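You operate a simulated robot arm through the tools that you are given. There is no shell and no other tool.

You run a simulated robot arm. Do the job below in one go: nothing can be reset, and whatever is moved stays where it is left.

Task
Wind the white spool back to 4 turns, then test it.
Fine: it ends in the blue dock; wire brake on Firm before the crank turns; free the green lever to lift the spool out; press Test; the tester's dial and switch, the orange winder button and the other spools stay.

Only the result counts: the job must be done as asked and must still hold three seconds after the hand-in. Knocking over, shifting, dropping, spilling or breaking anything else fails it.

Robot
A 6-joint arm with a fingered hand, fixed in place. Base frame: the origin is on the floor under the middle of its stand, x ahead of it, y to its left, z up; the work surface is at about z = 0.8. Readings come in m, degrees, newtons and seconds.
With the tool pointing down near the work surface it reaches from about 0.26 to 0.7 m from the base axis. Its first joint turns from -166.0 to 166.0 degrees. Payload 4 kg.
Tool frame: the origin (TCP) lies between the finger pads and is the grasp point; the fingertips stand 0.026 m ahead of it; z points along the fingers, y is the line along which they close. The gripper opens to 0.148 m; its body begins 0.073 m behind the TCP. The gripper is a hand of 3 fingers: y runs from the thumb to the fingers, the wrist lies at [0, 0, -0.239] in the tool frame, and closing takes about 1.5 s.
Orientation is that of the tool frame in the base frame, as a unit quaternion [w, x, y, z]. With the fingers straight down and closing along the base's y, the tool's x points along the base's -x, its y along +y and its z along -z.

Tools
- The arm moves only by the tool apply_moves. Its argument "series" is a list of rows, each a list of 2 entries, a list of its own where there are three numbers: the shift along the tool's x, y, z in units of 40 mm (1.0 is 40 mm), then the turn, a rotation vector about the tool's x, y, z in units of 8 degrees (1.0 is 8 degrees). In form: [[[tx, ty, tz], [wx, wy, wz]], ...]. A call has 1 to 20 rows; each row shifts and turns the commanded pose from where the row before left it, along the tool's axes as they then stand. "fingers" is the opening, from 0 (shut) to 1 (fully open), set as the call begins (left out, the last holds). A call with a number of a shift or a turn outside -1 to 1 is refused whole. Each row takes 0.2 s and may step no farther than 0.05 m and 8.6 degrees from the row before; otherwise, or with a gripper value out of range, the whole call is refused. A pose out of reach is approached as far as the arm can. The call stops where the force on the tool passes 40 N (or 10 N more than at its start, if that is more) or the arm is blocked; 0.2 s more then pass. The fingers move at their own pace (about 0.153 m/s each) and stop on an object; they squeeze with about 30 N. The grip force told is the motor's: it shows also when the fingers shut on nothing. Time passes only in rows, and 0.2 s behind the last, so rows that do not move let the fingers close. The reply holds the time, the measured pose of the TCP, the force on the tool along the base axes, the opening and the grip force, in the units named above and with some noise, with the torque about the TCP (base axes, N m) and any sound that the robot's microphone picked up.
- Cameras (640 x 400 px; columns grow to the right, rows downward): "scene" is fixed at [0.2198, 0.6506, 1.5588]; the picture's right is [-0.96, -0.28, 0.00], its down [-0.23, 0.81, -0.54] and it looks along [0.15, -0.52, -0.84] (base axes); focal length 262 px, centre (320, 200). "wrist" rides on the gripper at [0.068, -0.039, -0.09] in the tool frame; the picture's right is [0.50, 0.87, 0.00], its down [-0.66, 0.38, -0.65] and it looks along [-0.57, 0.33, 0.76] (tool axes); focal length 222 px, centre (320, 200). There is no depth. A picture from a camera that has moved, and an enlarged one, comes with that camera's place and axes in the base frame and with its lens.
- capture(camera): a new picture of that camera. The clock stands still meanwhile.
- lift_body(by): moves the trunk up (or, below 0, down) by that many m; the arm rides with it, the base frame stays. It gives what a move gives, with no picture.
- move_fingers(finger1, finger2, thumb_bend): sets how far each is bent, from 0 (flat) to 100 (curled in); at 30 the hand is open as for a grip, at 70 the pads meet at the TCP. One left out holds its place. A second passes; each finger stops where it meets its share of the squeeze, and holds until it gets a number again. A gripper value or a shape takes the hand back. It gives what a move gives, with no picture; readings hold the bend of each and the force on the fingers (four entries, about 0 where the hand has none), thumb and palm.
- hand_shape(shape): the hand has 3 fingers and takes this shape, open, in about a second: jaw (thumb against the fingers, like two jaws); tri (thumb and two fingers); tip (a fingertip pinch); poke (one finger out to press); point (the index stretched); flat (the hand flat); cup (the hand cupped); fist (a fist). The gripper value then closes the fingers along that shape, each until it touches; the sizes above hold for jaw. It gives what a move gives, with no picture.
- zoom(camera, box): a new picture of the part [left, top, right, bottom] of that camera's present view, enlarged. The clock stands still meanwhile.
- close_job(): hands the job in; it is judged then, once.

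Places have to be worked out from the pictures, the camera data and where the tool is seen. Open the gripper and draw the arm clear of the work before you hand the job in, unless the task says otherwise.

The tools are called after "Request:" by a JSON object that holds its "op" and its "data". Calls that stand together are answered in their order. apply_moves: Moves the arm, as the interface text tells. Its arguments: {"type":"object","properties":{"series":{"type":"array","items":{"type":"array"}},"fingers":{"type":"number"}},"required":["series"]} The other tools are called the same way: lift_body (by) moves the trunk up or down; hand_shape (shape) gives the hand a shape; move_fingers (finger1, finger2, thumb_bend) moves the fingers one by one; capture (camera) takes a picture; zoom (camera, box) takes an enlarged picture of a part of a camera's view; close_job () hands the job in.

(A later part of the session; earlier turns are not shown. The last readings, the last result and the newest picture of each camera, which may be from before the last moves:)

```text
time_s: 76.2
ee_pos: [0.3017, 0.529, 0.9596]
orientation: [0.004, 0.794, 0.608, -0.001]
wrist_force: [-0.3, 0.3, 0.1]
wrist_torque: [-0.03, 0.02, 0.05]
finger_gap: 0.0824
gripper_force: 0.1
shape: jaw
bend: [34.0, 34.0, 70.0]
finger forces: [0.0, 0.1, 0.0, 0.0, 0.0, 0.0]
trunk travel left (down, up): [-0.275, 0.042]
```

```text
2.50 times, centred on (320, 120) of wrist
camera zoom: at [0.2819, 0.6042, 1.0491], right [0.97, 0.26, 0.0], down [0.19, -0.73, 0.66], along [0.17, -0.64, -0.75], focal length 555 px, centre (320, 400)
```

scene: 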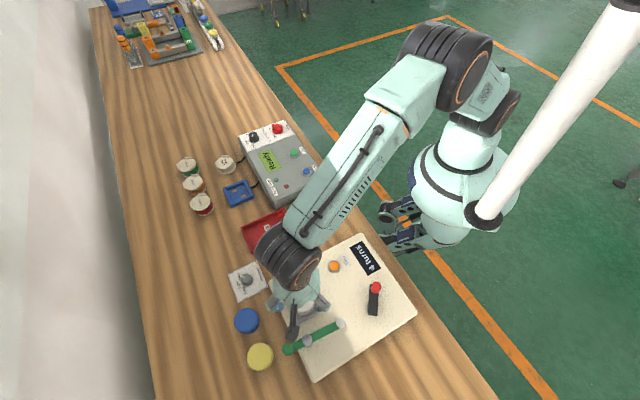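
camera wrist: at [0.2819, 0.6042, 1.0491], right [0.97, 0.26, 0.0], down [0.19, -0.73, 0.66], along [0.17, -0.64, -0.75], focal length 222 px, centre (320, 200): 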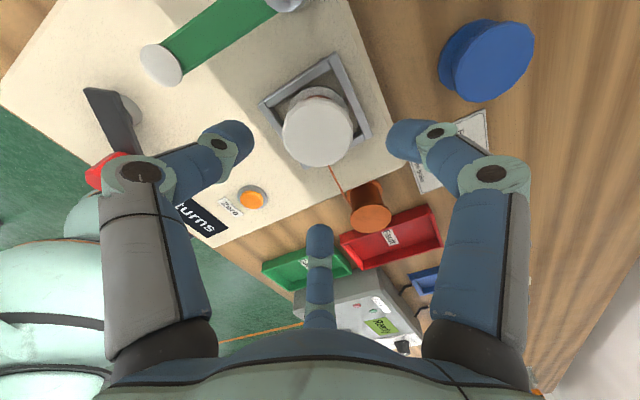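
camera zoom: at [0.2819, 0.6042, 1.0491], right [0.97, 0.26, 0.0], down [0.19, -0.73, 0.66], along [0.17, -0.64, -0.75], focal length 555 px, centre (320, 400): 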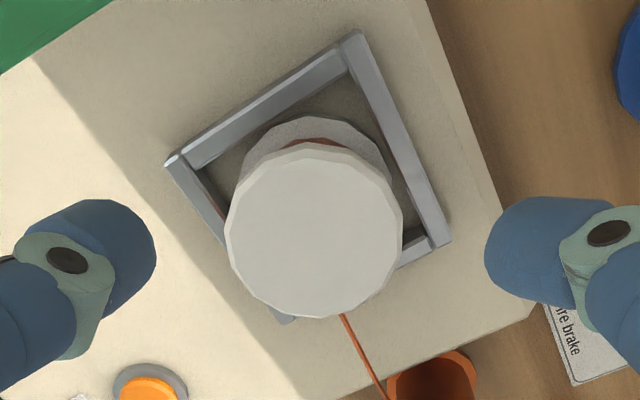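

Centred within ~1.5 mm. I descend to z ≈ 0.893 so the tips straddle the top flange.

Request:
{"op": "apply_moves", "data": {"series": [[[0, -0.035, 0.5], [0, 0, 0]], [[0, 0, 0.5], [0, 0, 0]], [[0, 0, 0.4], [0, 0, 0]], [[0, 0, 0.27], [0, 0, 0]], [[0, 0, 0], [0, 0, 0]]]}}

Request:
{"op": "zoom", "data": {"camera": "wrist", "box": [200, 60, 440, 260]}}

Request:
{"op": "zoom", "data": {"camera": "scene", "box": [240, 240, 360, 360]}}

```text
time_s: 77.4
ee_pos: [0.3005, 0.5265, 0.8936]
orientation: [0.004, 0.793, 0.609, 0.0]
wrist_force: [0.3, -0.7, 0.3]
wrist_torque: [0.03, 0.03, 0.06]
finger_gap: 0.0827
gripper_force: 0.1
shape: jaw
bend: [34.0, 34.0, 70.0]
finger forces: [0.1, 0.0, 0.0, 0.1, 0.0, 0.0]
trunk travel left (down, up): [-0.275, 0.042]
```

```text
2.00 times, centred on (320, 160) of wrist
camera zoom: at [0.2809, 0.6028, 0.9827], right [0.97, 0.26, 0.0], down [0.19, -0.73, 0.66], along [0.17, -0.64, -0.75], focal length 444 px, centre (320, 280)
```

zoom: 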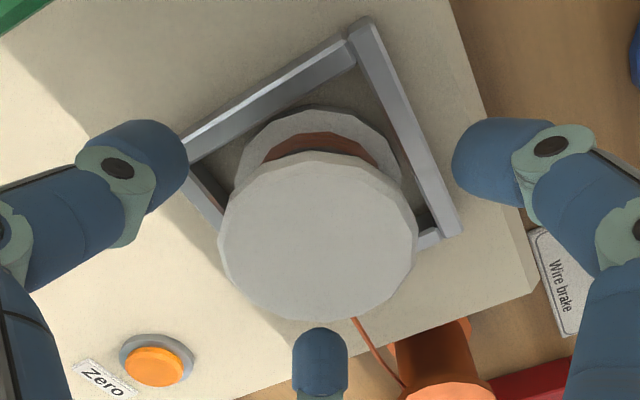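

```text
3.33 times, centred on (300, 300) of scene
camera zoom: at [0.2198, 0.6506, 1.5588], right [-0.96, -0.28, 0.0], down [-0.23, 0.81, -0.54], along [0.15, -0.52, -0.84], focal length 874 px, centre (387, -133)
```

zoom: 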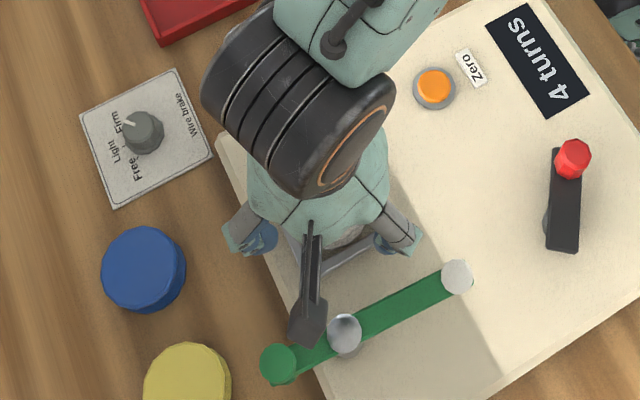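

Well centred (about 3 mm correction). I adjust and close on the flange.

Request:
{"op": "apply_moves", "data": {"series": [[[0.057, -0.045, 0], [0, 0, 0]], [[0, 0, 0], [0, 0, 0]]]}}

Request:
{"op": "apply_moves", "data": {"series": [[[0, 0, 0], [0, 0, 0]], [[0, 0, 0], [0, 0, 0]], [[0, 0, 0], [0, 0, 0]], [[0, 0, 0], [0, 0, 0]], [[0, 0, 0], [0, 0, 0]]], "fingers": 0.0}}

Request:
{"op": "zoom", "data": {"camera": "wrist", "box": [200, 60, 440, 260]}}

```text
time_s: 78.0
ee_pos: [0.3002, 0.5307, 0.8936]
orientation: [0.005, 0.793, 0.609, -0.002]
wrist_force: [-0.7, 0.4, 0.6]
wrist_torque: [0.0, 0.03, 0.02]
finger_gap: 0.0829
gripper_force: 0.1
shape: jaw
bend: [34.0, 34.0, 70.0]
finger forces: [0.1, 0.0, 0.1, 0.0, 0.0, 0.0]
trunk travel left (down, up): [-0.275, 0.042]
```

```text
time_s: 79.2
ee_pos: [0.3004, 0.5298, 0.8927]
orientation: [0.004, 0.793, 0.609, -0.001]
wrist_force: [0.5, 0.2, -1.0]
wrist_torque: [0.0, -0.03, 0.03]
finger_gap: 0.0445
gripper_force: 29.2
shape: jaw
bend: [78.0, 77.0, 73.0]
finger forces: [28.0, 30.3, 0.0, 0.0, 27.6, 0.0]
trunk travel left (down, up): [-0.275, 0.042]
```

```text
2.00 times, centred on (320, 160) of wrist
camera zoom: at [0.2797, 0.6059, 0.983], right [0.97, 0.26, 0.0], down [0.19, -0.73, 0.66], along [0.17, -0.64, -0.75], focal length 444 px, centre (320, 280)
```

zoom: 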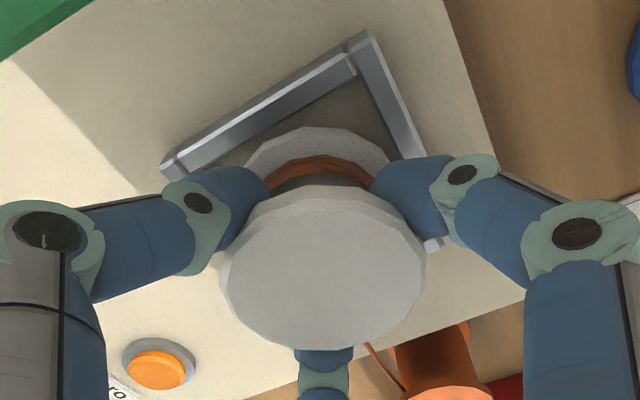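

The tips slid under the top flange and already raised the spool slightly; the grip is secure. I lift slowly and check the load.

Request:
{"op": "apply_moves", "data": {"series": [[[0, 0, -0.25], [0, 0, 0]], [[0, 0, -0.25], [0, 0, 0]], [[0, 0, -0.25], [0, 0, 0]], [[0, 0, 0], [0, 0, 0]]]}}

Request:
{"op": "capture", "data": {"camera": "wrist"}}

Request:
{"op": "zoom", "data": {"camera": "scene", "box": [240, 240, 360, 360]}}

```text
time_s: 80.2
ee_pos: [0.2986, 0.5319, 0.9249]
orientation: [0.004, 0.793, 0.609, 0.0]
wrist_force: [-0.2, 0.2, -1.1]
wrist_torque: [0.0, -0.02, 0.01]
finger_gap: 0.0444
gripper_force: 30.7
shape: jaw
bend: [78.0, 77.0, 73.0]
finger forces: [28.1, 30.3, 0.0, 0.0, 27.6, 0.1]
trunk travel left (down, up): [-0.275, 0.042]
```

```text
taken
camera wrist: at [0.2793, 0.607, 1.0135], right [0.97, 0.26, 0.0], down [0.19, -0.73, 0.66], along [0.17, -0.64, -0.75], focal length 222 px, centre (320, 200)
```

wrist: 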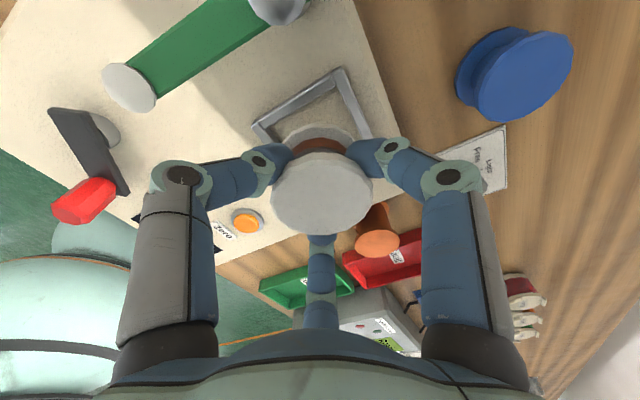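

```text
3.33 times, centred on (300, 300) of scene
camera zoom: at [0.2198, 0.6506, 1.5588], right [-0.96, -0.28, 0.0], down [-0.23, 0.81, -0.54], along [0.15, -0.52, -0.84], focal length 874 px, centre (387, -133)
```

zoom: 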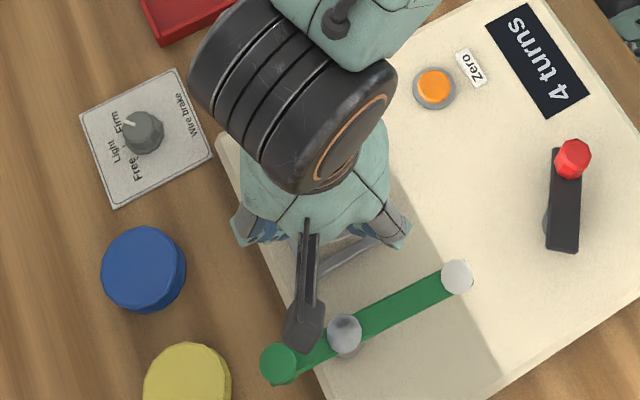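

The spool is lifted with the hand and the wire has come away. I raise to a safe height and check the spool in the grip.

Request:
{"op": "apply_moves", "data": {"series": [[[0, 0, -0.7], [0, 0, 0]], [[0, 0, -0.8], [0, 0, 0]], [[0, 0, -0.5], [0, 0, 0]], [[0, 0, 0], [0, 0, 0]]]}}

Request:
{"op": "zoom", "data": {"camera": "wrist", "box": [220, 100, 420, 280]}}

Request:
{"op": "capture", "data": {"camera": "scene"}}

```text
time_s: 81.2
ee_pos: [0.2999, 0.5305, 1.0044]
orientation: [0.004, 0.793, 0.609, -0.001]
wrist_force: [-0.3, 0.2, -0.9]
wrist_torque: [0.0, 0.02, 0.01]
finger_gap: 0.0444
gripper_force: 29.7
shape: jaw
bend: [78.0, 77.0, 73.0]
finger forces: [27.9, 30.2, 0.0, 0.0, 27.6, 0.0]
trunk travel left (down, up): [-0.275, 0.042]
```

```text
2.22 times, centred on (320, 190) of wrist
camera zoom: at [0.2793, 0.6061, 1.0936], right [0.97, 0.26, 0.0], down [0.19, -0.73, 0.66], along [0.17, -0.64, -0.75], focal length 494 px, centre (320, 222)
```

zoom: 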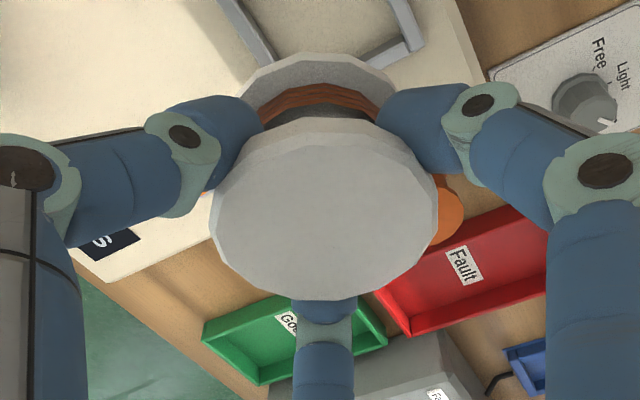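

```text
taken
```

scene: 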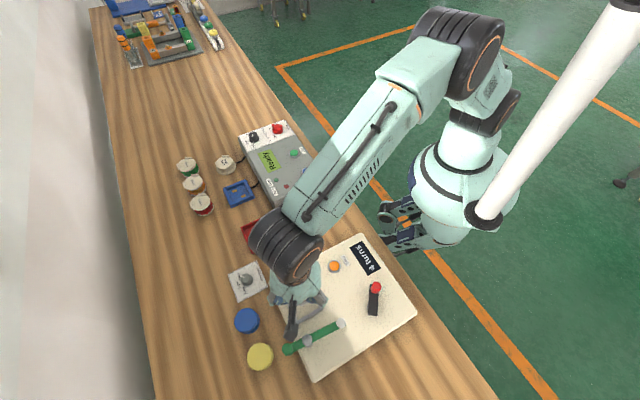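

The spool hangs straight; its bottom is about 43 mm below the TCP. I carry it over toward the blue dock at z ≈ 1.0.

Request:
{"op": "apply_moves", "data": {"series": [[[-0.2, 0.4, -0.1], [0, 0, 0]], [[-0.41, 0.825, 0], [0, 0, 0]], [[-0.41, 0.825, 0], [0, 0, 0]], [[-0.41, 0.825, 0], [0, 0, 0]], [[-0.41, 0.825, 0], [0, 0, 0]], [[-0.41, 0.825, 0], [0, 0, 0]], [[-0.41, 0.825, 0], [0, 0, 0]], [[-0.41, 0.825, 0], [0, 0, 0]], [[-0.41, 0.825, 0], [0, 0, 0]], [[-0.41, 0.825, 0], [0, 0, 0]], [[-0.41, 0.825, 0], [0, 0, 0]], [[-0.41, 0.825, 0], [0, 0, 0]], [[-0.24, 0.495, 0], [0, 0, 0]], [[0, 0, 0], [0, 0, 0]]]}}

Request:
{"op": "capture", "data": {"camera": "wrist"}}

Request:
{"op": "capture", "data": {"camera": "scene"}}

```text
time_s: 84.2
ee_pos: [0.6311, 0.237, 1.0112]
orientation: [0.004, 0.794, 0.609, -0.001]
wrist_force: [-0.6, -0.6, -1.4]
wrist_torque: [0.0, 0.01, 0.01]
finger_gap: 0.0441
gripper_force: 30.2
shape: jaw
bend: [78.0, 77.0, 73.0]
finger forces: [27.6, 29.7, 0.0, 0.1, 27.5, 0.0]
trunk travel left (down, up): [-0.275, 0.042]
```

```text
taken
camera wrist: at [0.6122, 0.3124, 1.1007], right [0.97, 0.26, 0.0], down [0.19, -0.73, 0.66], along [0.17, -0.64, -0.75], focal length 222 px, centre (320, 200)
```

wrist: 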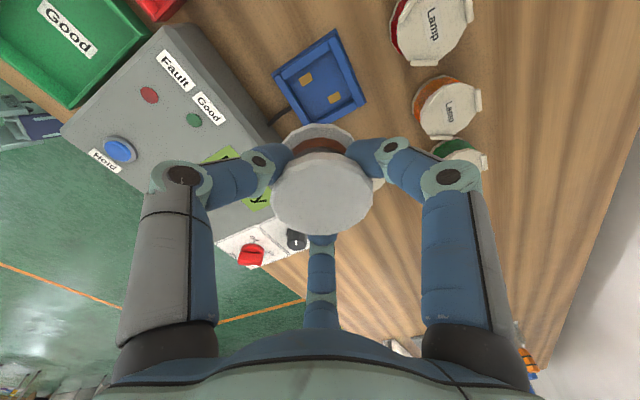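

```text
taken
```

scene: 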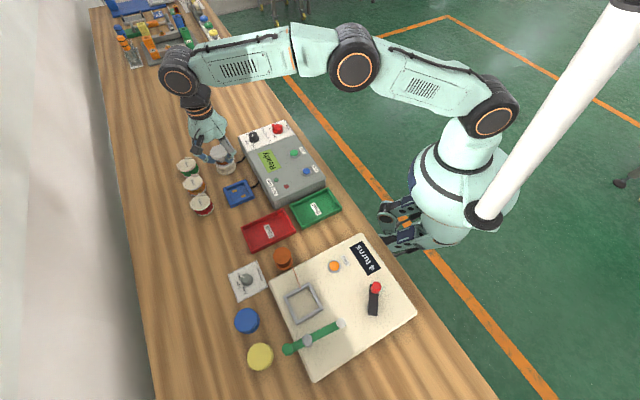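

I zoom on the dock to measure its position and wall height.

Request:
{"op": "zoom", "data": {"camera": "wrist", "box": [250, 10, 400, 150]}}

Request:
{"op": "zoom", "data": {"camera": "scene", "box": [205, 165, 275, 220]}}

```text
2.86 times, centred on (325, 80) of wrist
camera zoom: at [0.6122, 0.3124, 1.1007], right [0.97, 0.26, 0.0], down [0.19, -0.73, 0.66], along [0.17, -0.64, -0.75], focal length 635 px, centre (306, 543)
```

zoom: 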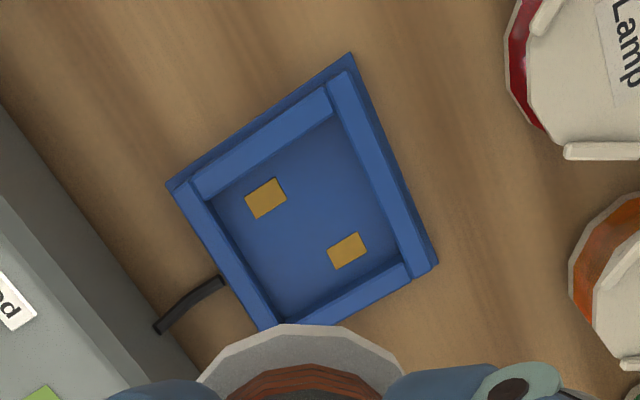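

```text
7.27 times, centred on (240, 192) of scene
camera zoom: at [0.2198, 0.6506, 1.5588], right [-0.96, -0.28, 0.0], down [-0.23, 0.81, -0.54], along [0.15, -0.52, -0.84], focal length 1906 px, centre (902, 254)
```

zoom: 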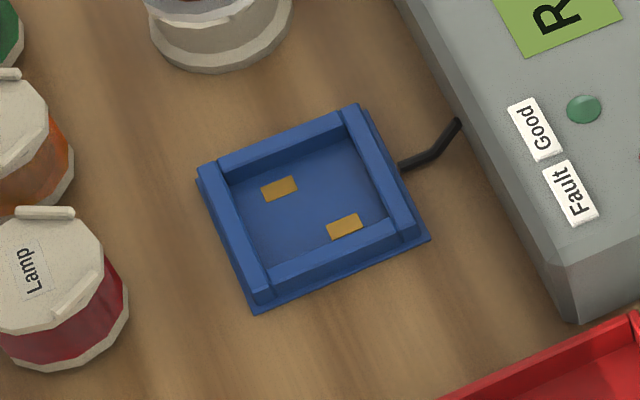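

The dock's inner space is only a few millimetres larger than the spool flange, so I need an accurate centre. I zoom further.

Request:
{"op": "zoom", "data": {"camera": "wrist", "box": [265, 20, 365, 120]}}

Request:
{"op": "zoom", "data": {"camera": "scene", "box": [218, 174, 262, 212]}}

```text
4.00 times, centred on (315, 70) of wrist
camera zoom: at [0.6122, 0.3124, 1.1007], right [0.97, 0.26, 0.0], down [0.19, -0.73, 0.66], along [0.17, -0.64, -0.75], focal length 888 px, centre (340, 720)
```

zoom: 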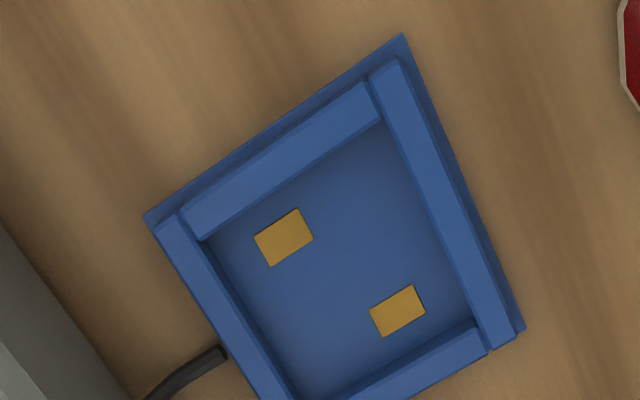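

```text
10.53 times, centred on (240, 193) of scene
camera zoom: at [0.2198, 0.6506, 1.5588], right [-0.96, -0.28, 0.0], down [-0.23, 0.81, -0.54], along [0.15, -0.52, -0.84], focal length 2759 px, centre (1162, 274)
```

zoom: 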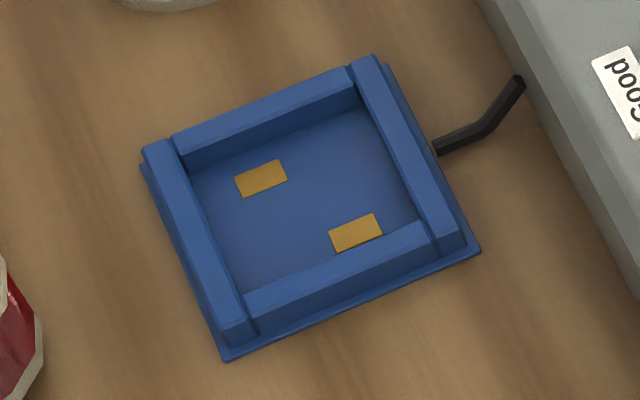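

The dock centre comes out at (0.6334, 0.238) consistently from both cameras, floor z ≈ 0.804, walls ≈13 mm. I correct by ~3 mm and lower the spool to about 4 cm above the floor, then check alignment.

Request:
{"op": "apply_moves", "data": {"series": [[[0.065, -0.036, 0.4], [0, 0, 0]], [[0, 0, 0.8], [0, 0, 0]], [[0, 0, 0.8], [0, 0, 0]], [[0, 0, 0.7], [0, 0, 0]], [[0, 0, 0.44], [0, 0, 0]], [[0, 0, 0], [0, 0, 0]]]}}

Request:
{"op": "capture", "data": {"camera": "wrist"}}

Request:
{"op": "zoom", "data": {"camera": "scene", "box": [195, 150, 285, 225]}}

```text
time_s: 85.6
ee_pos: [0.6327, 0.2386, 0.8852]
orientation: [0.005, 0.793, 0.609, -0.001]
wrist_force: [0.2, -0.8, 0.8]
wrist_torque: [0.01, 0.02, 0.0]
finger_gap: 0.0443
gripper_force: 30.5
shape: jaw
bend: [78.0, 77.0, 73.0]
finger forces: [27.4, 29.6, 0.0, 0.0, 27.6, 0.1]
trunk travel left (down, up): [-0.275, 0.042]
```

```text
taken
camera wrist: at [0.6121, 0.3147, 0.9748], right [0.97, 0.26, 0.0], down [0.19, -0.73, 0.66], along [0.17, -0.64, -0.75], focal length 222 px, centre (320, 200)
```

wrist: 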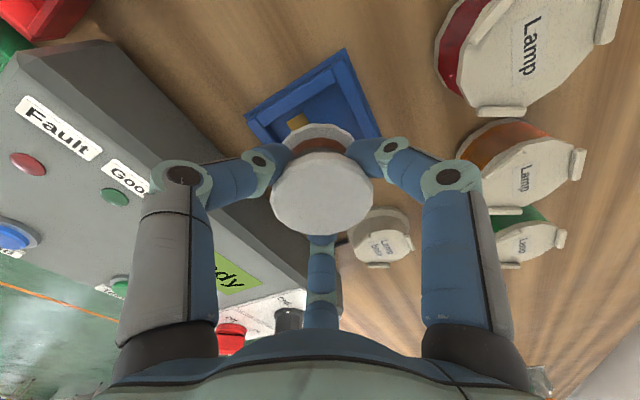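

```text
5.33 times, centred on (240, 188) of scene
camera zoom: at [0.2198, 0.6506, 1.5588], right [-0.96, -0.28, 0.0], down [-0.23, 0.81, -0.54], along [0.15, -0.52, -0.84], focal length 1398 px, centre (747, 267)
```

zoom: 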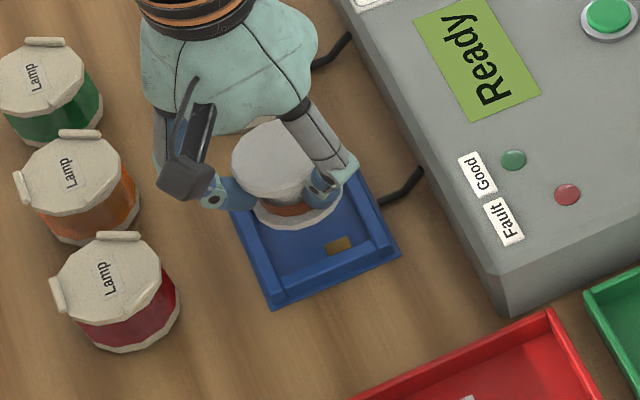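

Clear of lamps and tester. I zoom closely in both cameras to compare the spool's lower flange with the dock frame.

Request:
{"op": "zoom", "data": {"camera": "scene", "box": [225, 170, 275, 212]}}

Request:
{"op": "zoom", "data": {"camera": "wrist", "box": [240, 40, 400, 240]}}

```text
9.52 times, centred on (250, 191) of scene
camera zoom: at [0.2198, 0.6506, 1.5588], right [-0.96, -0.28, 0.0], down [-0.23, 0.81, -0.54], along [0.15, -0.52, -0.84], focal length 2496 px, centre (987, 286)
```

zoom: 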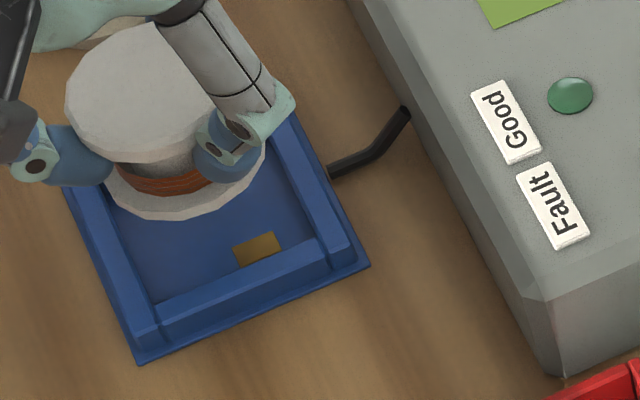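

```text
2.00 times, centred on (320, 140) of wrist
camera zoom: at [0.6121, 0.3147, 0.9748], right [0.97, 0.26, 0.0], down [0.19, -0.73, 0.66], along [0.17, -0.64, -0.75], focal length 444 px, centre (320, 320)
```

zoom: 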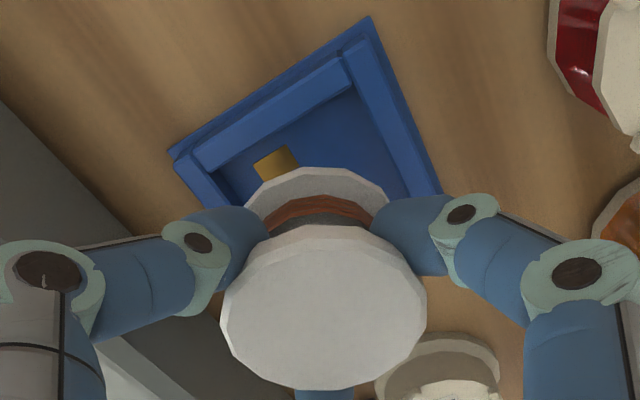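

The lower flange is centred on the dock within about 1 mm in both views. I lower to z ≈ 0.862, just above the walls, and recheck.

Request:
{"op": "apply_moves", "data": {"series": [[[0, 0, 0.2], [0, 0, 0]], [[0, 0, 0.2], [0, 0, 0]], [[0, 0, 0.18], [0, 0, 0]], [[0, 0, 0], [0, 0, 0]]]}}

Request:
{"op": "zoom", "data": {"camera": "scene", "box": [225, 170, 275, 212]}}

Request:
{"op": "zoom", "data": {"camera": "wrist", "box": [240, 60, 400, 240]}}

```text
time_s: 86.6
ee_pos: [0.6319, 0.2388, 0.8623]
orientation: [0.004, 0.793, 0.609, -0.001]
wrist_force: [-0.2, 0.6, -0.8]
wrist_torque: [0.02, -0.02, -0.02]
finger_gap: 0.0442
gripper_force: 30.1
shape: jaw
bend: [78.0, 77.0, 73.0]
finger forces: [27.3, 29.5, 0.0, 0.0, 27.7, 0.0]
trunk travel left (down, up): [-0.275, 0.042]
```

```text
9.52 times, centred on (250, 191) of scene
camera zoom: at [0.2198, 0.6506, 1.5588], right [-0.96, -0.28, 0.0], down [-0.23, 0.81, -0.54], along [0.15, -0.52, -0.84], focal length 2496 px, centre (987, 286)
```

zoom: 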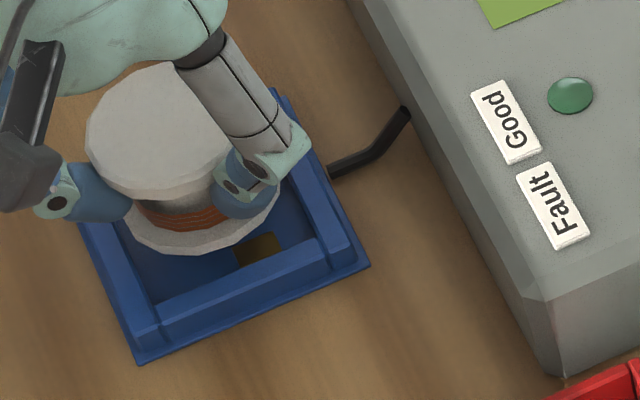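

```text
2.22 times, centred on (320, 150) of wrist
camera zoom: at [0.6127, 0.3139, 0.9515], right [0.97, 0.26, 0.0], down [0.19, -0.73, 0.66], along [0.17, -0.64, -0.75], focal length 494 px, centre (320, 311)
```

zoom: 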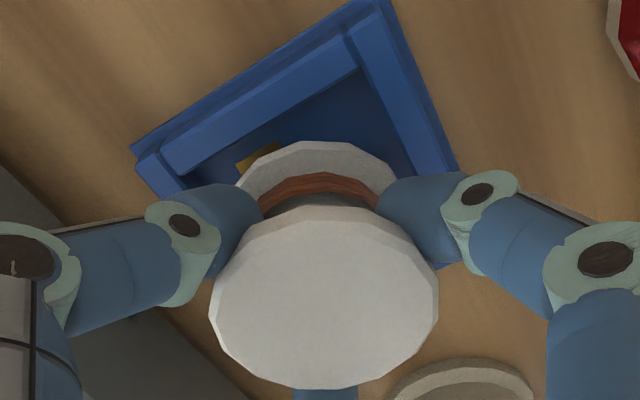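

Aligned within ~1.5 mm. I make a 1 mm correction and lower in small steps, reading the force each time.

Request:
{"op": "apply_moves", "data": {"series": [[[0.022, -0.018, 0.05], [0, 0, 0]], [[0, 0, 0.06], [0, 0, 0]], [[0, 0, 0.06], [0, 0, 0]], [[0, 0, 0], [0, 0, 0]]]}}

Request:
{"op": "apply_moves", "data": {"series": [[[0, 0, 0.04], [0, 0, 0]], [[0, 0, 0.04], [0, 0, 0]], [[0, 0, 0], [0, 0, 0]]]}}

Request:
{"op": "zoom", "data": {"camera": "scene", "box": [225, 170, 275, 212]}}

Request:
{"op": "zoom", "data": {"camera": "wrist", "box": [240, 60, 400, 240]}}

```text
time_s: 87.6
ee_pos: [0.6315, 0.2389, 0.8555]
orientation: [0.004, 0.793, 0.609, -0.001]
wrist_force: [0.5, -0.5, -0.7]
wrist_torque: [0.01, -0.01, 0.0]
finger_gap: 0.0441
gripper_force: 30.2
shape: jaw
bend: [78.0, 77.0, 73.0]
finger forces: [27.3, 29.5, 0.0, 0.0, 27.7, 0.0]
trunk travel left (down, up): [-0.275, 0.042]
```

```text
time_s: 88.4
ee_pos: [0.6319, 0.2395, 0.853]
orientation: [0.004, 0.794, 0.608, -0.001]
wrist_force: [0.0, 0.1, -0.4]
wrist_torque: [-0.01, -0.01, -0.01]
finger_gap: 0.0444
gripper_force: 30.0
shape: jaw
bend: [78.0, 77.0, 73.0]
finger forces: [27.3, 29.5, 0.0, 0.0, 27.5, 0.1]
trunk travel left (down, up): [-0.275, 0.042]
```

```text
9.52 times, centred on (250, 191) of scene
camera zoom: at [0.2198, 0.6506, 1.5588], right [-0.96, -0.28, 0.0], down [-0.23, 0.81, -0.54], along [0.15, -0.52, -0.84], focal length 2496 px, centre (987, 286)
```

zoom: 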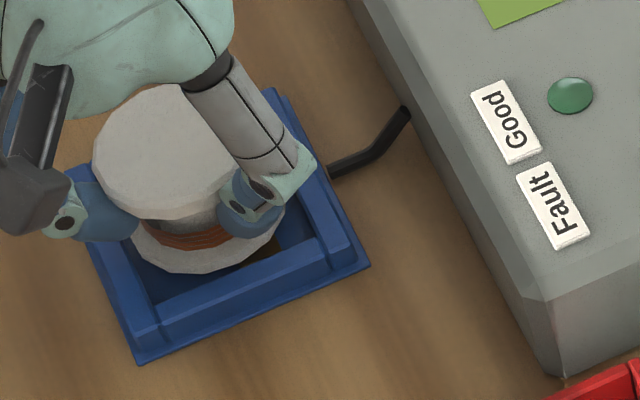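

```text
2.22 times, centred on (320, 150) of wrist
camera zoom: at [0.6124, 0.3153, 0.9418], right [0.97, 0.26, 0.0], down [0.19, -0.73, 0.66], along [0.17, -0.64, -0.75], focal length 494 px, centre (320, 311)
```

zoom: 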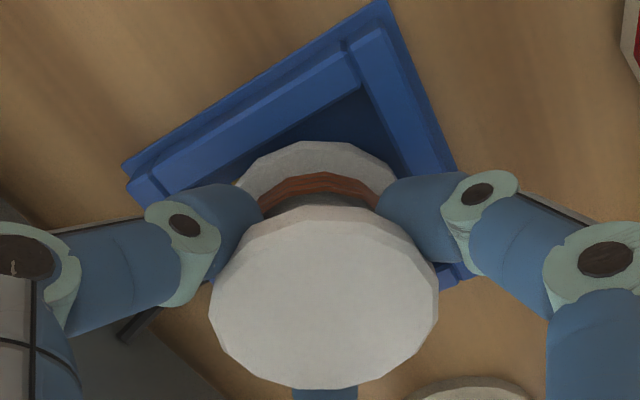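

Perfectly aligned over the well, no contact so far. I keep lowering in 1–1.5 mm steps.

Request:
{"op": "apply_moves", "data": {"series": [[[0, 0, 0.03], [0, 0, 0]], [[0, 0, 0.03], [0, 0, 0]], [[0, 0, 0], [0, 0, 0]]]}}

Request:
{"op": "apply_moves", "data": {"series": [[[0, 0, 0.03], [0, 0, 0]], [[0, 0, 0.02], [0, 0, 0]], [[0, 0, 0], [0, 0, 0]]]}}

Request:
{"op": "zoom", "data": {"camera": "scene", "box": [225, 170, 275, 212]}}

```text
time_s: 89.2
ee_pos: [0.6332, 0.2381, 0.8496]
orientation: [0.004, 0.794, 0.608, -0.001]
wrist_force: [0.1, -0.3, -0.6]
wrist_torque: [-0.01, -0.01, 0.01]
finger_gap: 0.0444
gripper_force: 29.5
shape: jaw
bend: [78.0, 77.0, 73.0]
finger forces: [27.3, 29.5, 0.0, 0.0, 27.7, 0.0]
trunk travel left (down, up): [-0.275, 0.042]
```

```text
time_s: 90.0
ee_pos: [0.6325, 0.2394, 0.8475]
orientation: [0.004, 0.793, 0.609, -0.001]
wrist_force: [-0.9, 0.1, -0.8]
wrist_torque: [0.02, 0.02, -0.01]
finger_gap: 0.0442
gripper_force: 30.0
shape: jaw
bend: [78.0, 77.0, 73.0]
finger forces: [27.3, 29.5, 0.1, 0.0, 27.6, 0.0]
trunk travel left (down, up): [-0.275, 0.042]
```

```text
9.52 times, centred on (250, 191) of scene
camera zoom: at [0.2198, 0.6506, 1.5588], right [-0.96, -0.28, 0.0], down [-0.23, 0.81, -0.54], along [0.15, -0.52, -0.84], focal length 2496 px, centre (987, 286)
```

zoom: 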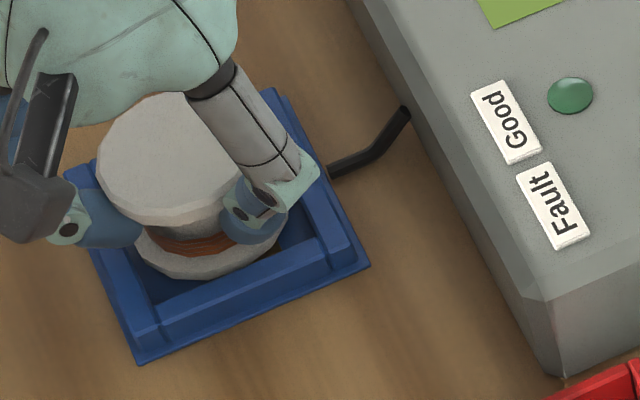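

Still no contact at z ≈ 0.8475. A bit further in 1 mm steps.

Request:
{"op": "apply_moves", "data": {"series": [[[0, 0, 0.025], [0, 0, 0]], [[0, 0, 0.025], [0, 0, 0]], [[0, 0, 0], [0, 0, 0]]]}}

Request:
{"op": "apply_moves", "data": {"series": [[[0, 0, 0.025], [0, 0, 0]], [[0, 0, 0], [0, 0, 0]]]}}

Request:
{"op": "zoom", "data": {"camera": "scene", "box": [225, 170, 275, 212]}}

Request:
{"op": "zoom", "data": {"camera": "wrist", "box": [240, 60, 400, 240]}}

```text
time_s: 90.8
ee_pos: [0.6324, 0.2383, 0.8463]
orientation: [0.004, 0.794, 0.608, -0.001]
wrist_force: [-0.1, -0.5, -0.4]
wrist_torque: [-0.01, -0.01, 0.0]
finger_gap: 0.0443
gripper_force: 29.5
shape: jaw
bend: [78.0, 77.0, 73.0]
finger forces: [27.3, 29.5, 0.0, 0.0, 27.5, 0.1]
trunk travel left (down, up): [-0.275, 0.042]
```

```text
time_s: 91.4
ee_pos: [0.633, 0.2383, 0.8448]
orientation: [0.004, 0.793, 0.609, -0.001]
wrist_force: [-0.7, 0.6, 1.7]
wrist_torque: [-0.01, -0.05, 0.02]
finger_gap: 0.0444
gripper_force: 30.3
shape: jaw
bend: [78.0, 77.0, 73.0]
finger forces: [27.1, 29.0, 0.1, 0.0, 28.0, 0.1]
trunk travel left (down, up): [-0.275, 0.042]
```

```text
9.52 times, centred on (250, 191) of scene
camera zoom: at [0.2198, 0.6506, 1.5588], right [-0.96, -0.28, 0.0], down [-0.23, 0.81, -0.54], along [0.15, -0.52, -0.84], focal length 2496 px, centre (987, 286)
```

zoom: 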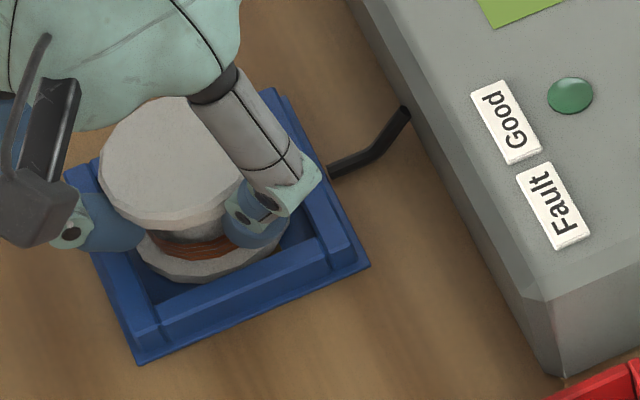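

```text
2.22 times, centred on (320, 150) of wrist
camera zoom: at [0.6125, 0.3149, 0.9346], right [0.97, 0.26, 0.0], down [0.19, -0.73, 0.66], along [0.17, -0.64, -0.75], focal length 494 px, centre (320, 311)
```

zoom: 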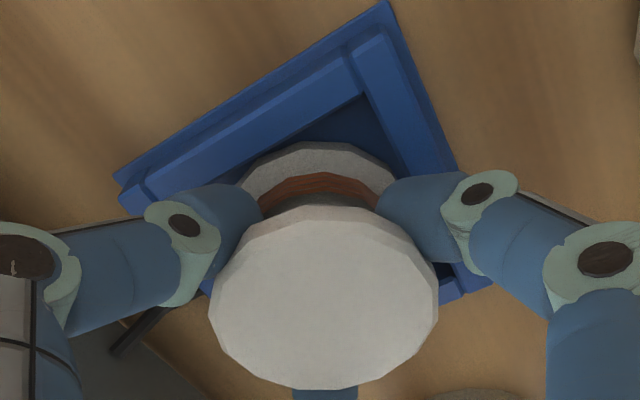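

A light contact (~2 N) appeared at z ≈ 0.845, where the spool should meet the dock floor. I open the fingers gradually and watch the forces.

Request:
{"op": "apply_moves", "data": {"series": [[[0, 0, 0], [0, 0, 0]], [[0, 0, 0], [0, 0, 0]]], "fingers": 0.36}}

Request:
{"op": "apply_moves", "data": {"series": [[[0, 0, 0], [0, 0, 0]], [[0, 0, 0], [0, 0, 0]]], "fingers": 0.43}}

Request:
{"op": "zoom", "data": {"camera": "scene", "box": [225, 170, 275, 212]}}

Request:
{"op": "zoom", "data": {"camera": "wrist", "box": [240, 60, 400, 240]}}

```text
time_s: 92.0
ee_pos: [0.6328, 0.2389, 0.8453]
orientation: [0.004, 0.793, 0.609, -0.001]
wrist_force: [-0.3, -1.1, -0.3]
wrist_torque: [0.01, 0.01, -0.02]
finger_gap: 0.053
gripper_force: 0.1
shape: jaw
bend: [77.0, 77.0, 70.0]
finger forces: [0.0, 0.0, 0.0, 0.0, 0.1, 0.0]
trunk travel left (down, up): [-0.275, 0.042]
```

```text
time_s: 92.6
ee_pos: [0.6327, 0.2399, 0.8451]
orientation: [0.005, 0.794, 0.608, 0.0]
wrist_force: [0.5, 0.7, -0.3]
wrist_torque: [0.01, 0.02, 0.01]
finger_gap: 0.0632
gripper_force: 0.0
shape: jaw
bend: [77.0, 77.0, 70.0]
finger forces: [0.0, 0.1, 0.1, 0.0, 0.0, 0.0]
trunk travel left (down, up): [-0.275, 0.042]
```

```text
9.52 times, centred on (250, 191) of scene
camera zoom: at [0.2198, 0.6506, 1.5588], right [-0.96, -0.28, 0.0], down [-0.23, 0.81, -0.54], along [0.15, -0.52, -0.84], focal length 2496 px, centre (987, 286)
```

zoom: 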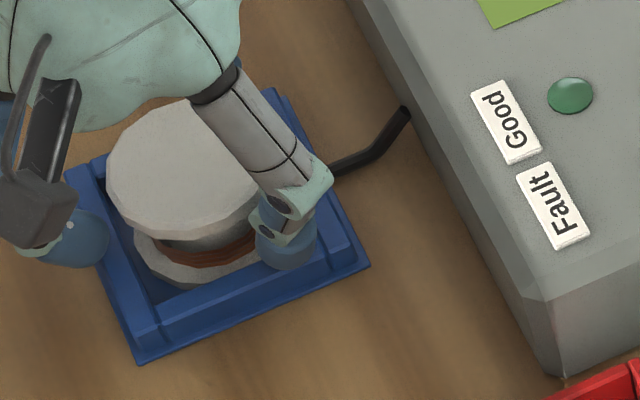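

```text
2.22 times, centred on (320, 150) of wrist
camera zoom: at [0.6126, 0.315, 0.9342], right [0.97, 0.26, 0.0], down [0.19, -0.73, 0.66], along [0.17, -0.64, -0.75], focal length 494 px, centre (320, 311)
```

zoom: 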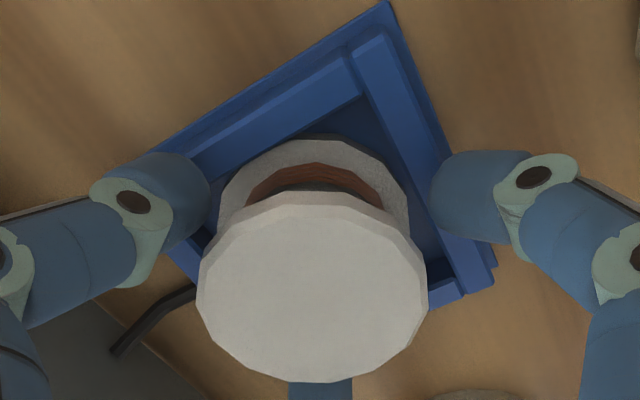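

The spool sits inside the dock walls and is released. I open a little wider for clearance and lift straight up slowly.

Request:
{"op": "apply_moves", "data": {"series": [[[0, 0, 0], [0, 0, 0]], [[0, 0, 0], [0, 0, 0]]], "fingers": 0.5}}

Request:
{"op": "apply_moves", "data": {"series": [[[0, 0, -0.15], [0, 0, 0]], [[0, 0, -0.25], [0, 0, 0]], [[0, 0, -0.4], [0, 0, 0]], [[0, 0, -0.6], [0, 0, 0]], [[0, 0, -0.8], [0, 0, 0]], [[0, 0, 0], [0, 0, 0]]]}}

Request:
{"op": "zoom", "data": {"camera": "scene", "box": [215, 160, 285, 215]}}

Request:
{"op": "capture", "data": {"camera": "wrist"}}

```text
time_s: 93.2
ee_pos: [0.633, 0.24, 0.8449]
orientation: [0.004, 0.793, 0.609, -0.001]
wrist_force: [0.2, 0.5, -0.3]
wrist_torque: [0.0, 0.01, 0.03]
finger_gap: 0.0733
gripper_force: 0.0
shape: jaw
bend: [36.0, 36.0, 70.0]
finger forces: [0.0, 0.0, 0.1, 0.0, 0.1, 0.0]
trunk travel left (down, up): [-0.275, 0.042]
```

```text
time_s: 94.6
ee_pos: [0.6336, 0.2392, 0.9342]
orientation: [0.004, 0.794, 0.608, -0.001]
wrist_force: [0.1, -0.1, 0.6]
wrist_torque: [0.0, -0.03, -0.02]
finger_gap: 0.0735
gripper_force: 0.1
shape: jaw
bend: [36.0, 36.0, 70.0]
finger forces: [0.1, 0.0, 0.0, 0.0, 0.1, 0.0]
trunk travel left (down, up): [-0.275, 0.042]
```

```text
7.27 times, centred on (250, 188) of scene
camera zoom: at [0.2198, 0.6506, 1.5588], right [-0.96, -0.28, 0.0], down [-0.23, 0.81, -0.54], along [0.15, -0.52, -0.84], focal length 1906 px, centre (829, 291)
```

zoom: 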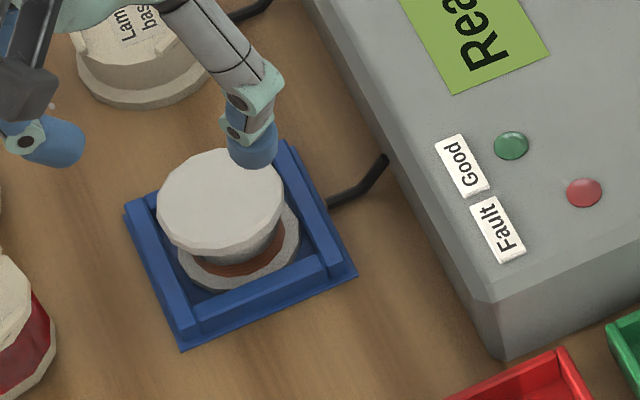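

```text
taken
camera wrist: at [0.6127, 0.3152, 1.0228], right [0.97, 0.26, 0.0], down [0.19, -0.73, 0.66], along [0.17, -0.64, -0.75], focal length 222 px, centre (320, 200)
```

wrist: 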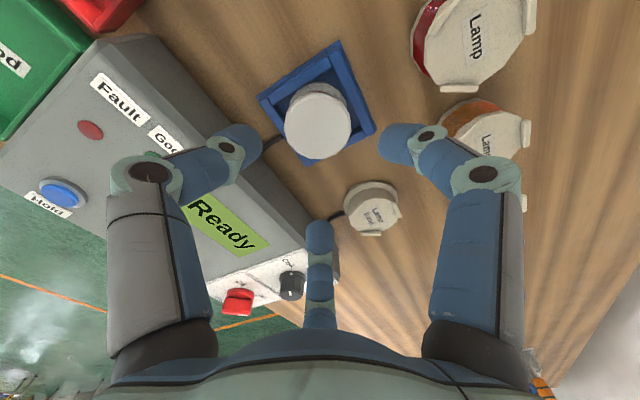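

The spool is seated in the blue dock. I rise and move over the tester toward the green Test button, judged at (0.488, 0.060, 0.868), well above it.

Request:
{"op": "apply_moves", "data": {"series": [[[0, 0, -0.9], [0, 0, 0]], [[0, 0, -0.9], [0, 0, 0]], [[-0.878, -0.393, 0], [0, 0, 0]], [[-0.878, -0.393, 0], [0, 0, 0]], [[-0.878, -0.393, 0], [0, 0, 0]], [[-0.878, -0.393, 0], [0, 0, 0]], [[-0.878, -0.393, 0], [0, 0, 0]], [[-0.878, -0.393, 0], [0, 0, 0]], [[0, 0, 0], [0, 0, 0]]]}}

Request:
{"op": "hand_shape", "data": {"shape": "poke"}}

Request:
{"op": "capture", "data": {"camera": "wrist"}}

Request:
{"op": "capture", "data": {"camera": "scene"}}

Request:
{"op": "zoom", "data": {"camera": "scene", "box": [215, 165, 275, 215]}}

```text
time_s: 96.6
ee_pos: [0.4874, 0.0622, 1.0056]
orientation: [0.005, 0.793, 0.609, -0.001]
wrist_force: [-0.4, -0.5, 0.4]
wrist_torque: [0.01, 0.04, 0.0]
finger_gap: 0.0737
gripper_force: 0.1
shape: jaw
bend: [36.0, 36.0, 70.0]
finger forces: [0.0, 0.0, 0.1, 0.0, 0.1, 0.0]
trunk travel left (down, up): [-0.275, 0.042]
```

```text
time_s: 97.5
ee_pos: [0.4866, 0.0632, 1.0063]
orientation: [0.004, 0.793, 0.609, -0.002]
wrist_force: [-0.2, 1.4, 0.6]
wrist_torque: [0.02, 0.01, 0.03]
finger_gap: 0.0
gripper_force: 0.1
shape: poke
bend: [100.0, 100.0, 40.0]
finger forces: [0.0, 0.0, 0.0, 0.0, 0.0, 0.0]
trunk travel left (down, up): [-0.275, 0.042]
```

```text
taken
camera wrist: at [0.4667, 0.1379, 1.0955], right [0.97, 0.26, 0.0], down [0.19, -0.73, 0.66], along [0.17, -0.64, -0.75], focal length 222 px, centre (320, 200)
```

wrist: 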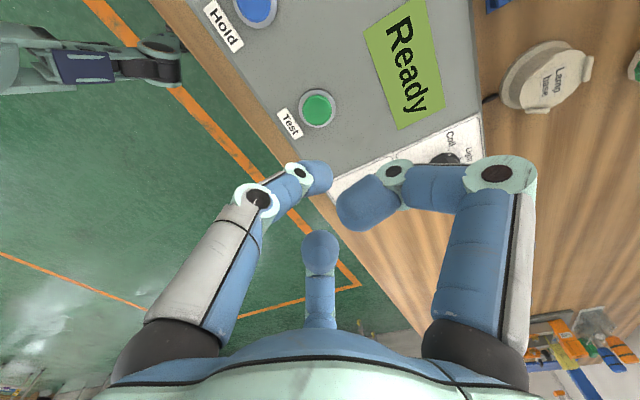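

```text
taken
```

scene: 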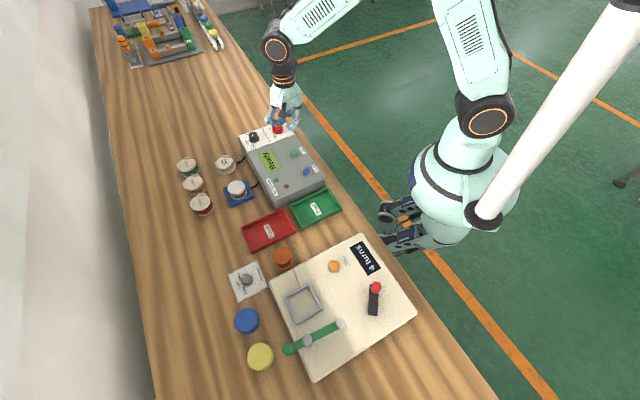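

```text
8.00 times, centred on (245, 190) of scene
camera zoom: at [0.2198, 0.6506, 1.5588], right [-0.96, -0.28, 0.0], down [-0.23, 0.81, -0.54], along [0.15, -0.52, -0.84], focal length 2097 px, centre (920, 280)
```

zoom: 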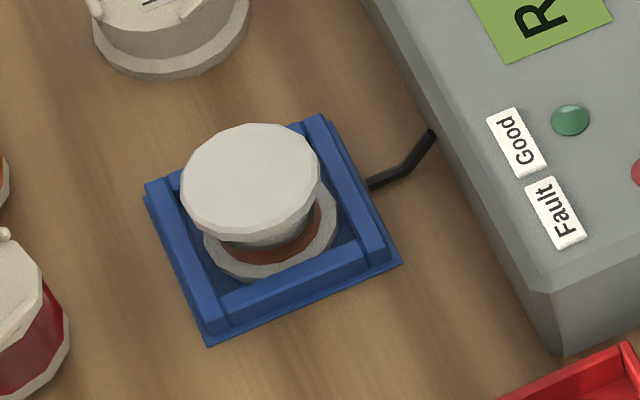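

The spool sits upright in the dock. In the poke shape the thumb tip is the pressing digit; I zoom to locate its tip relative to the Test button.

Request:
{"op": "zoom", "data": {"camera": "wrist", "box": [240, 60, 440, 260]}}

Request:
{"op": "zoom", "data": {"camera": "scene", "box": [240, 60, 350, 180]}}

```text
2.00 times, centred on (340, 160) of wrist
camera zoom: at [0.4667, 0.1379, 1.0955], right [0.97, 0.26, 0.0], down [0.19, -0.73, 0.66], along [0.17, -0.64, -0.75], focal length 444 px, centre (280, 280)
```

zoom: 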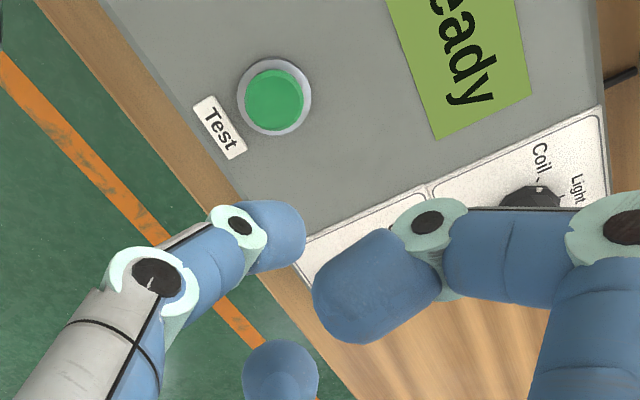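

```text
3.33 times, centred on (295, 120) of scene
camera zoom: at [0.2198, 0.6506, 1.5588], right [-0.96, -0.28, 0.0], down [-0.23, 0.81, -0.54], along [0.15, -0.52, -0.84], focal length 874 px, centre (403, 467)
```

zoom: 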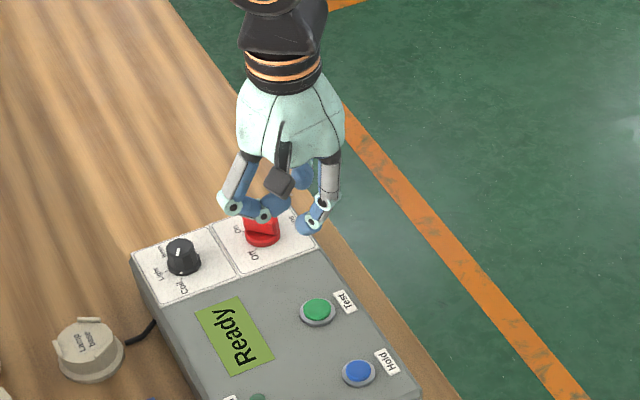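

The Test button is about 3 mm off the tool axis, top near z ≈ 0.87; the thumb tip bottom is about 37 mm below the TCP. I correct and descend to z ≈ 0.925 to check.

Request:
{"op": "apply_moves", "data": {"series": [[[0.005, -0.08, 0.5], [0, 0, 0]], [[0, 0, 0.8], [0, 0, 0]], [[0, 0, 0.7], [0, 0, 0]], [[0, 0, 0], [0, 0, 0]]]}}

Request:
{"op": "zoom", "data": {"camera": "wrist", "box": [220, 80, 420, 260]}}

Request:
{"op": "zoom", "data": {"camera": "scene", "box": [250, 90, 350, 190]}}

```text
time_s: 98.5
ee_pos: [0.4848, 0.0628, 0.9269]
orientation: [0.005, 0.793, 0.609, 0.0]
wrist_force: [0.1, 0.3, 0.9]
wrist_torque: [-0.01, 0.0, 0.01]
finger_gap: 0.0001
gripper_force: 0.1
shape: poke
bend: [100.0, 100.0, 40.0]
finger forces: [0.0, 0.0, 0.0, 0.0, 0.1, 0.0]
trunk travel left (down, up): [-0.275, 0.042]
```

```text
2.22 times, centred on (320, 170) of wrist
camera zoom: at [0.4637, 0.1377, 1.0154], right [0.97, 0.26, 0.0], down [0.19, -0.73, 0.66], along [0.17, -0.64, -0.75], focal length 494 px, centre (320, 267)
```

zoom: 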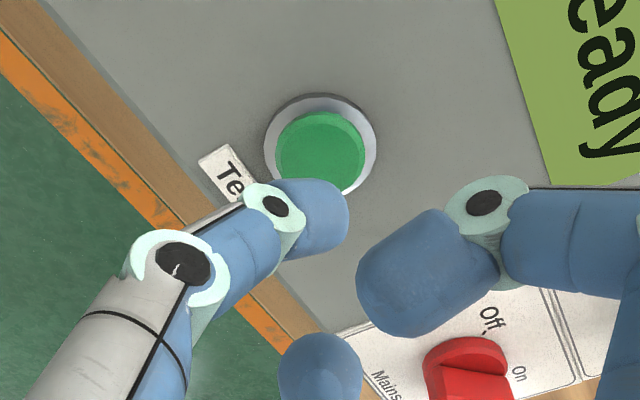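

```text
4.00 times, centred on (300, 140) of scene
camera zoom: at [0.2198, 0.6506, 1.5588], right [-0.96, -0.28, 0.0], down [-0.23, 0.81, -0.54], along [0.15, -0.52, -0.84], focal length 1048 px, centre (400, 440)
```

zoom: 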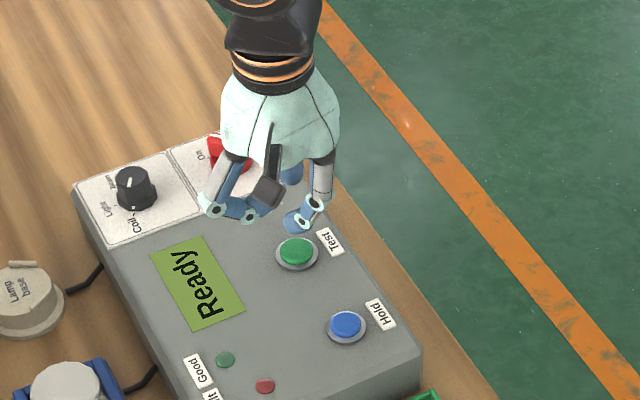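

Tip, axis and button line up within ~2 mm. I descend 14 mm, then in 2 mm steps until I feel the button.

Request:
{"op": "apply_moves", "data": {"series": [[[0, 0, 0.2], [0, 0, 0]], [[0, 0, 0.15], [0, 0, 0]], [[0, 0, 0], [0, 0, 0]]]}}

Request:
{"op": "apply_moves", "data": {"series": [[[0, 0, 0.05], [0, 0, 0]], [[0, 0, 0.05], [0, 0, 0]], [[0, 0, 0], [0, 0, 0]]]}}

Request:
{"op": "zoom", "data": {"camera": "wrist", "box": [220, 80, 420, 260]}}

Request:
{"op": "zoom", "data": {"camera": "scene", "box": [250, 90, 350, 190]}}

```text
time_s: 99.3
ee_pos: [0.4841, 0.0613, 0.912]
orientation: [0.004, 0.793, 0.609, -0.001]
wrist_force: [0.7, -0.6, -0.5]
wrist_torque: [-0.03, 0.0, 0.03]
finger_gap: 0.0
gripper_force: 0.1
shape: poke
bend: [100.0, 100.0, 40.0]
finger forces: [0.0, 0.0, 0.0, 0.0, 0.0, 0.0]
trunk travel left (down, up): [-0.275, 0.042]
```

```text
time_s: 100.1
ee_pos: [0.483, 0.0616, 0.9078]
orientation: [0.004, 0.793, 0.609, -0.001]
wrist_force: [-0.1, 0.0, -0.4]
wrist_torque: [0.0, 0.02, 0.0]
finger_gap: 0.0
gripper_force: 0.1
shape: poke
bend: [100.0, 100.0, 40.0]
finger forces: [0.0, 0.0, 0.0, 0.1, 0.0, 0.0]
trunk travel left (down, up): [-0.275, 0.042]
```

```text
2.22 times, centred on (320, 170) of wrist
camera zoom: at [0.4636, 0.1377, 0.9974], right [0.97, 0.26, 0.0], down [0.19, -0.73, 0.66], along [0.17, -0.64, -0.75], focal length 494 px, centre (320, 267)
```

zoom: 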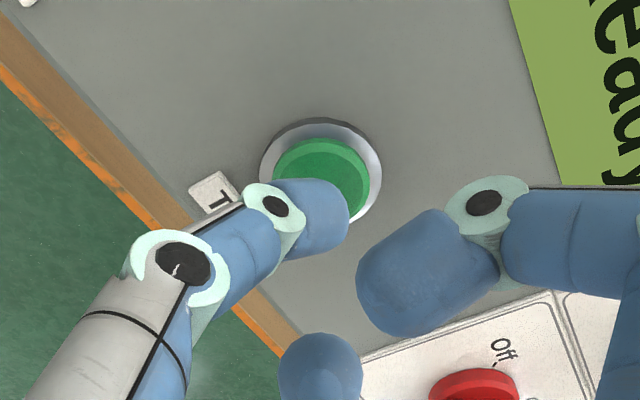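

```text
4.00 times, centred on (300, 140) of scene
camera zoom: at [0.2198, 0.6506, 1.5588], right [-0.96, -0.28, 0.0], down [-0.23, 0.81, -0.54], along [0.15, -0.52, -0.84], focal length 1048 px, centre (400, 440)
```

zoom: 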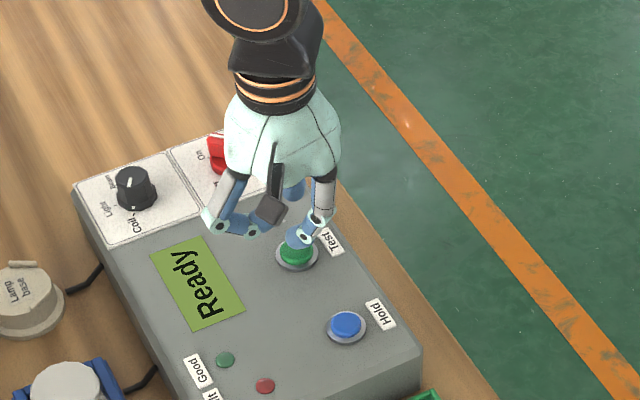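

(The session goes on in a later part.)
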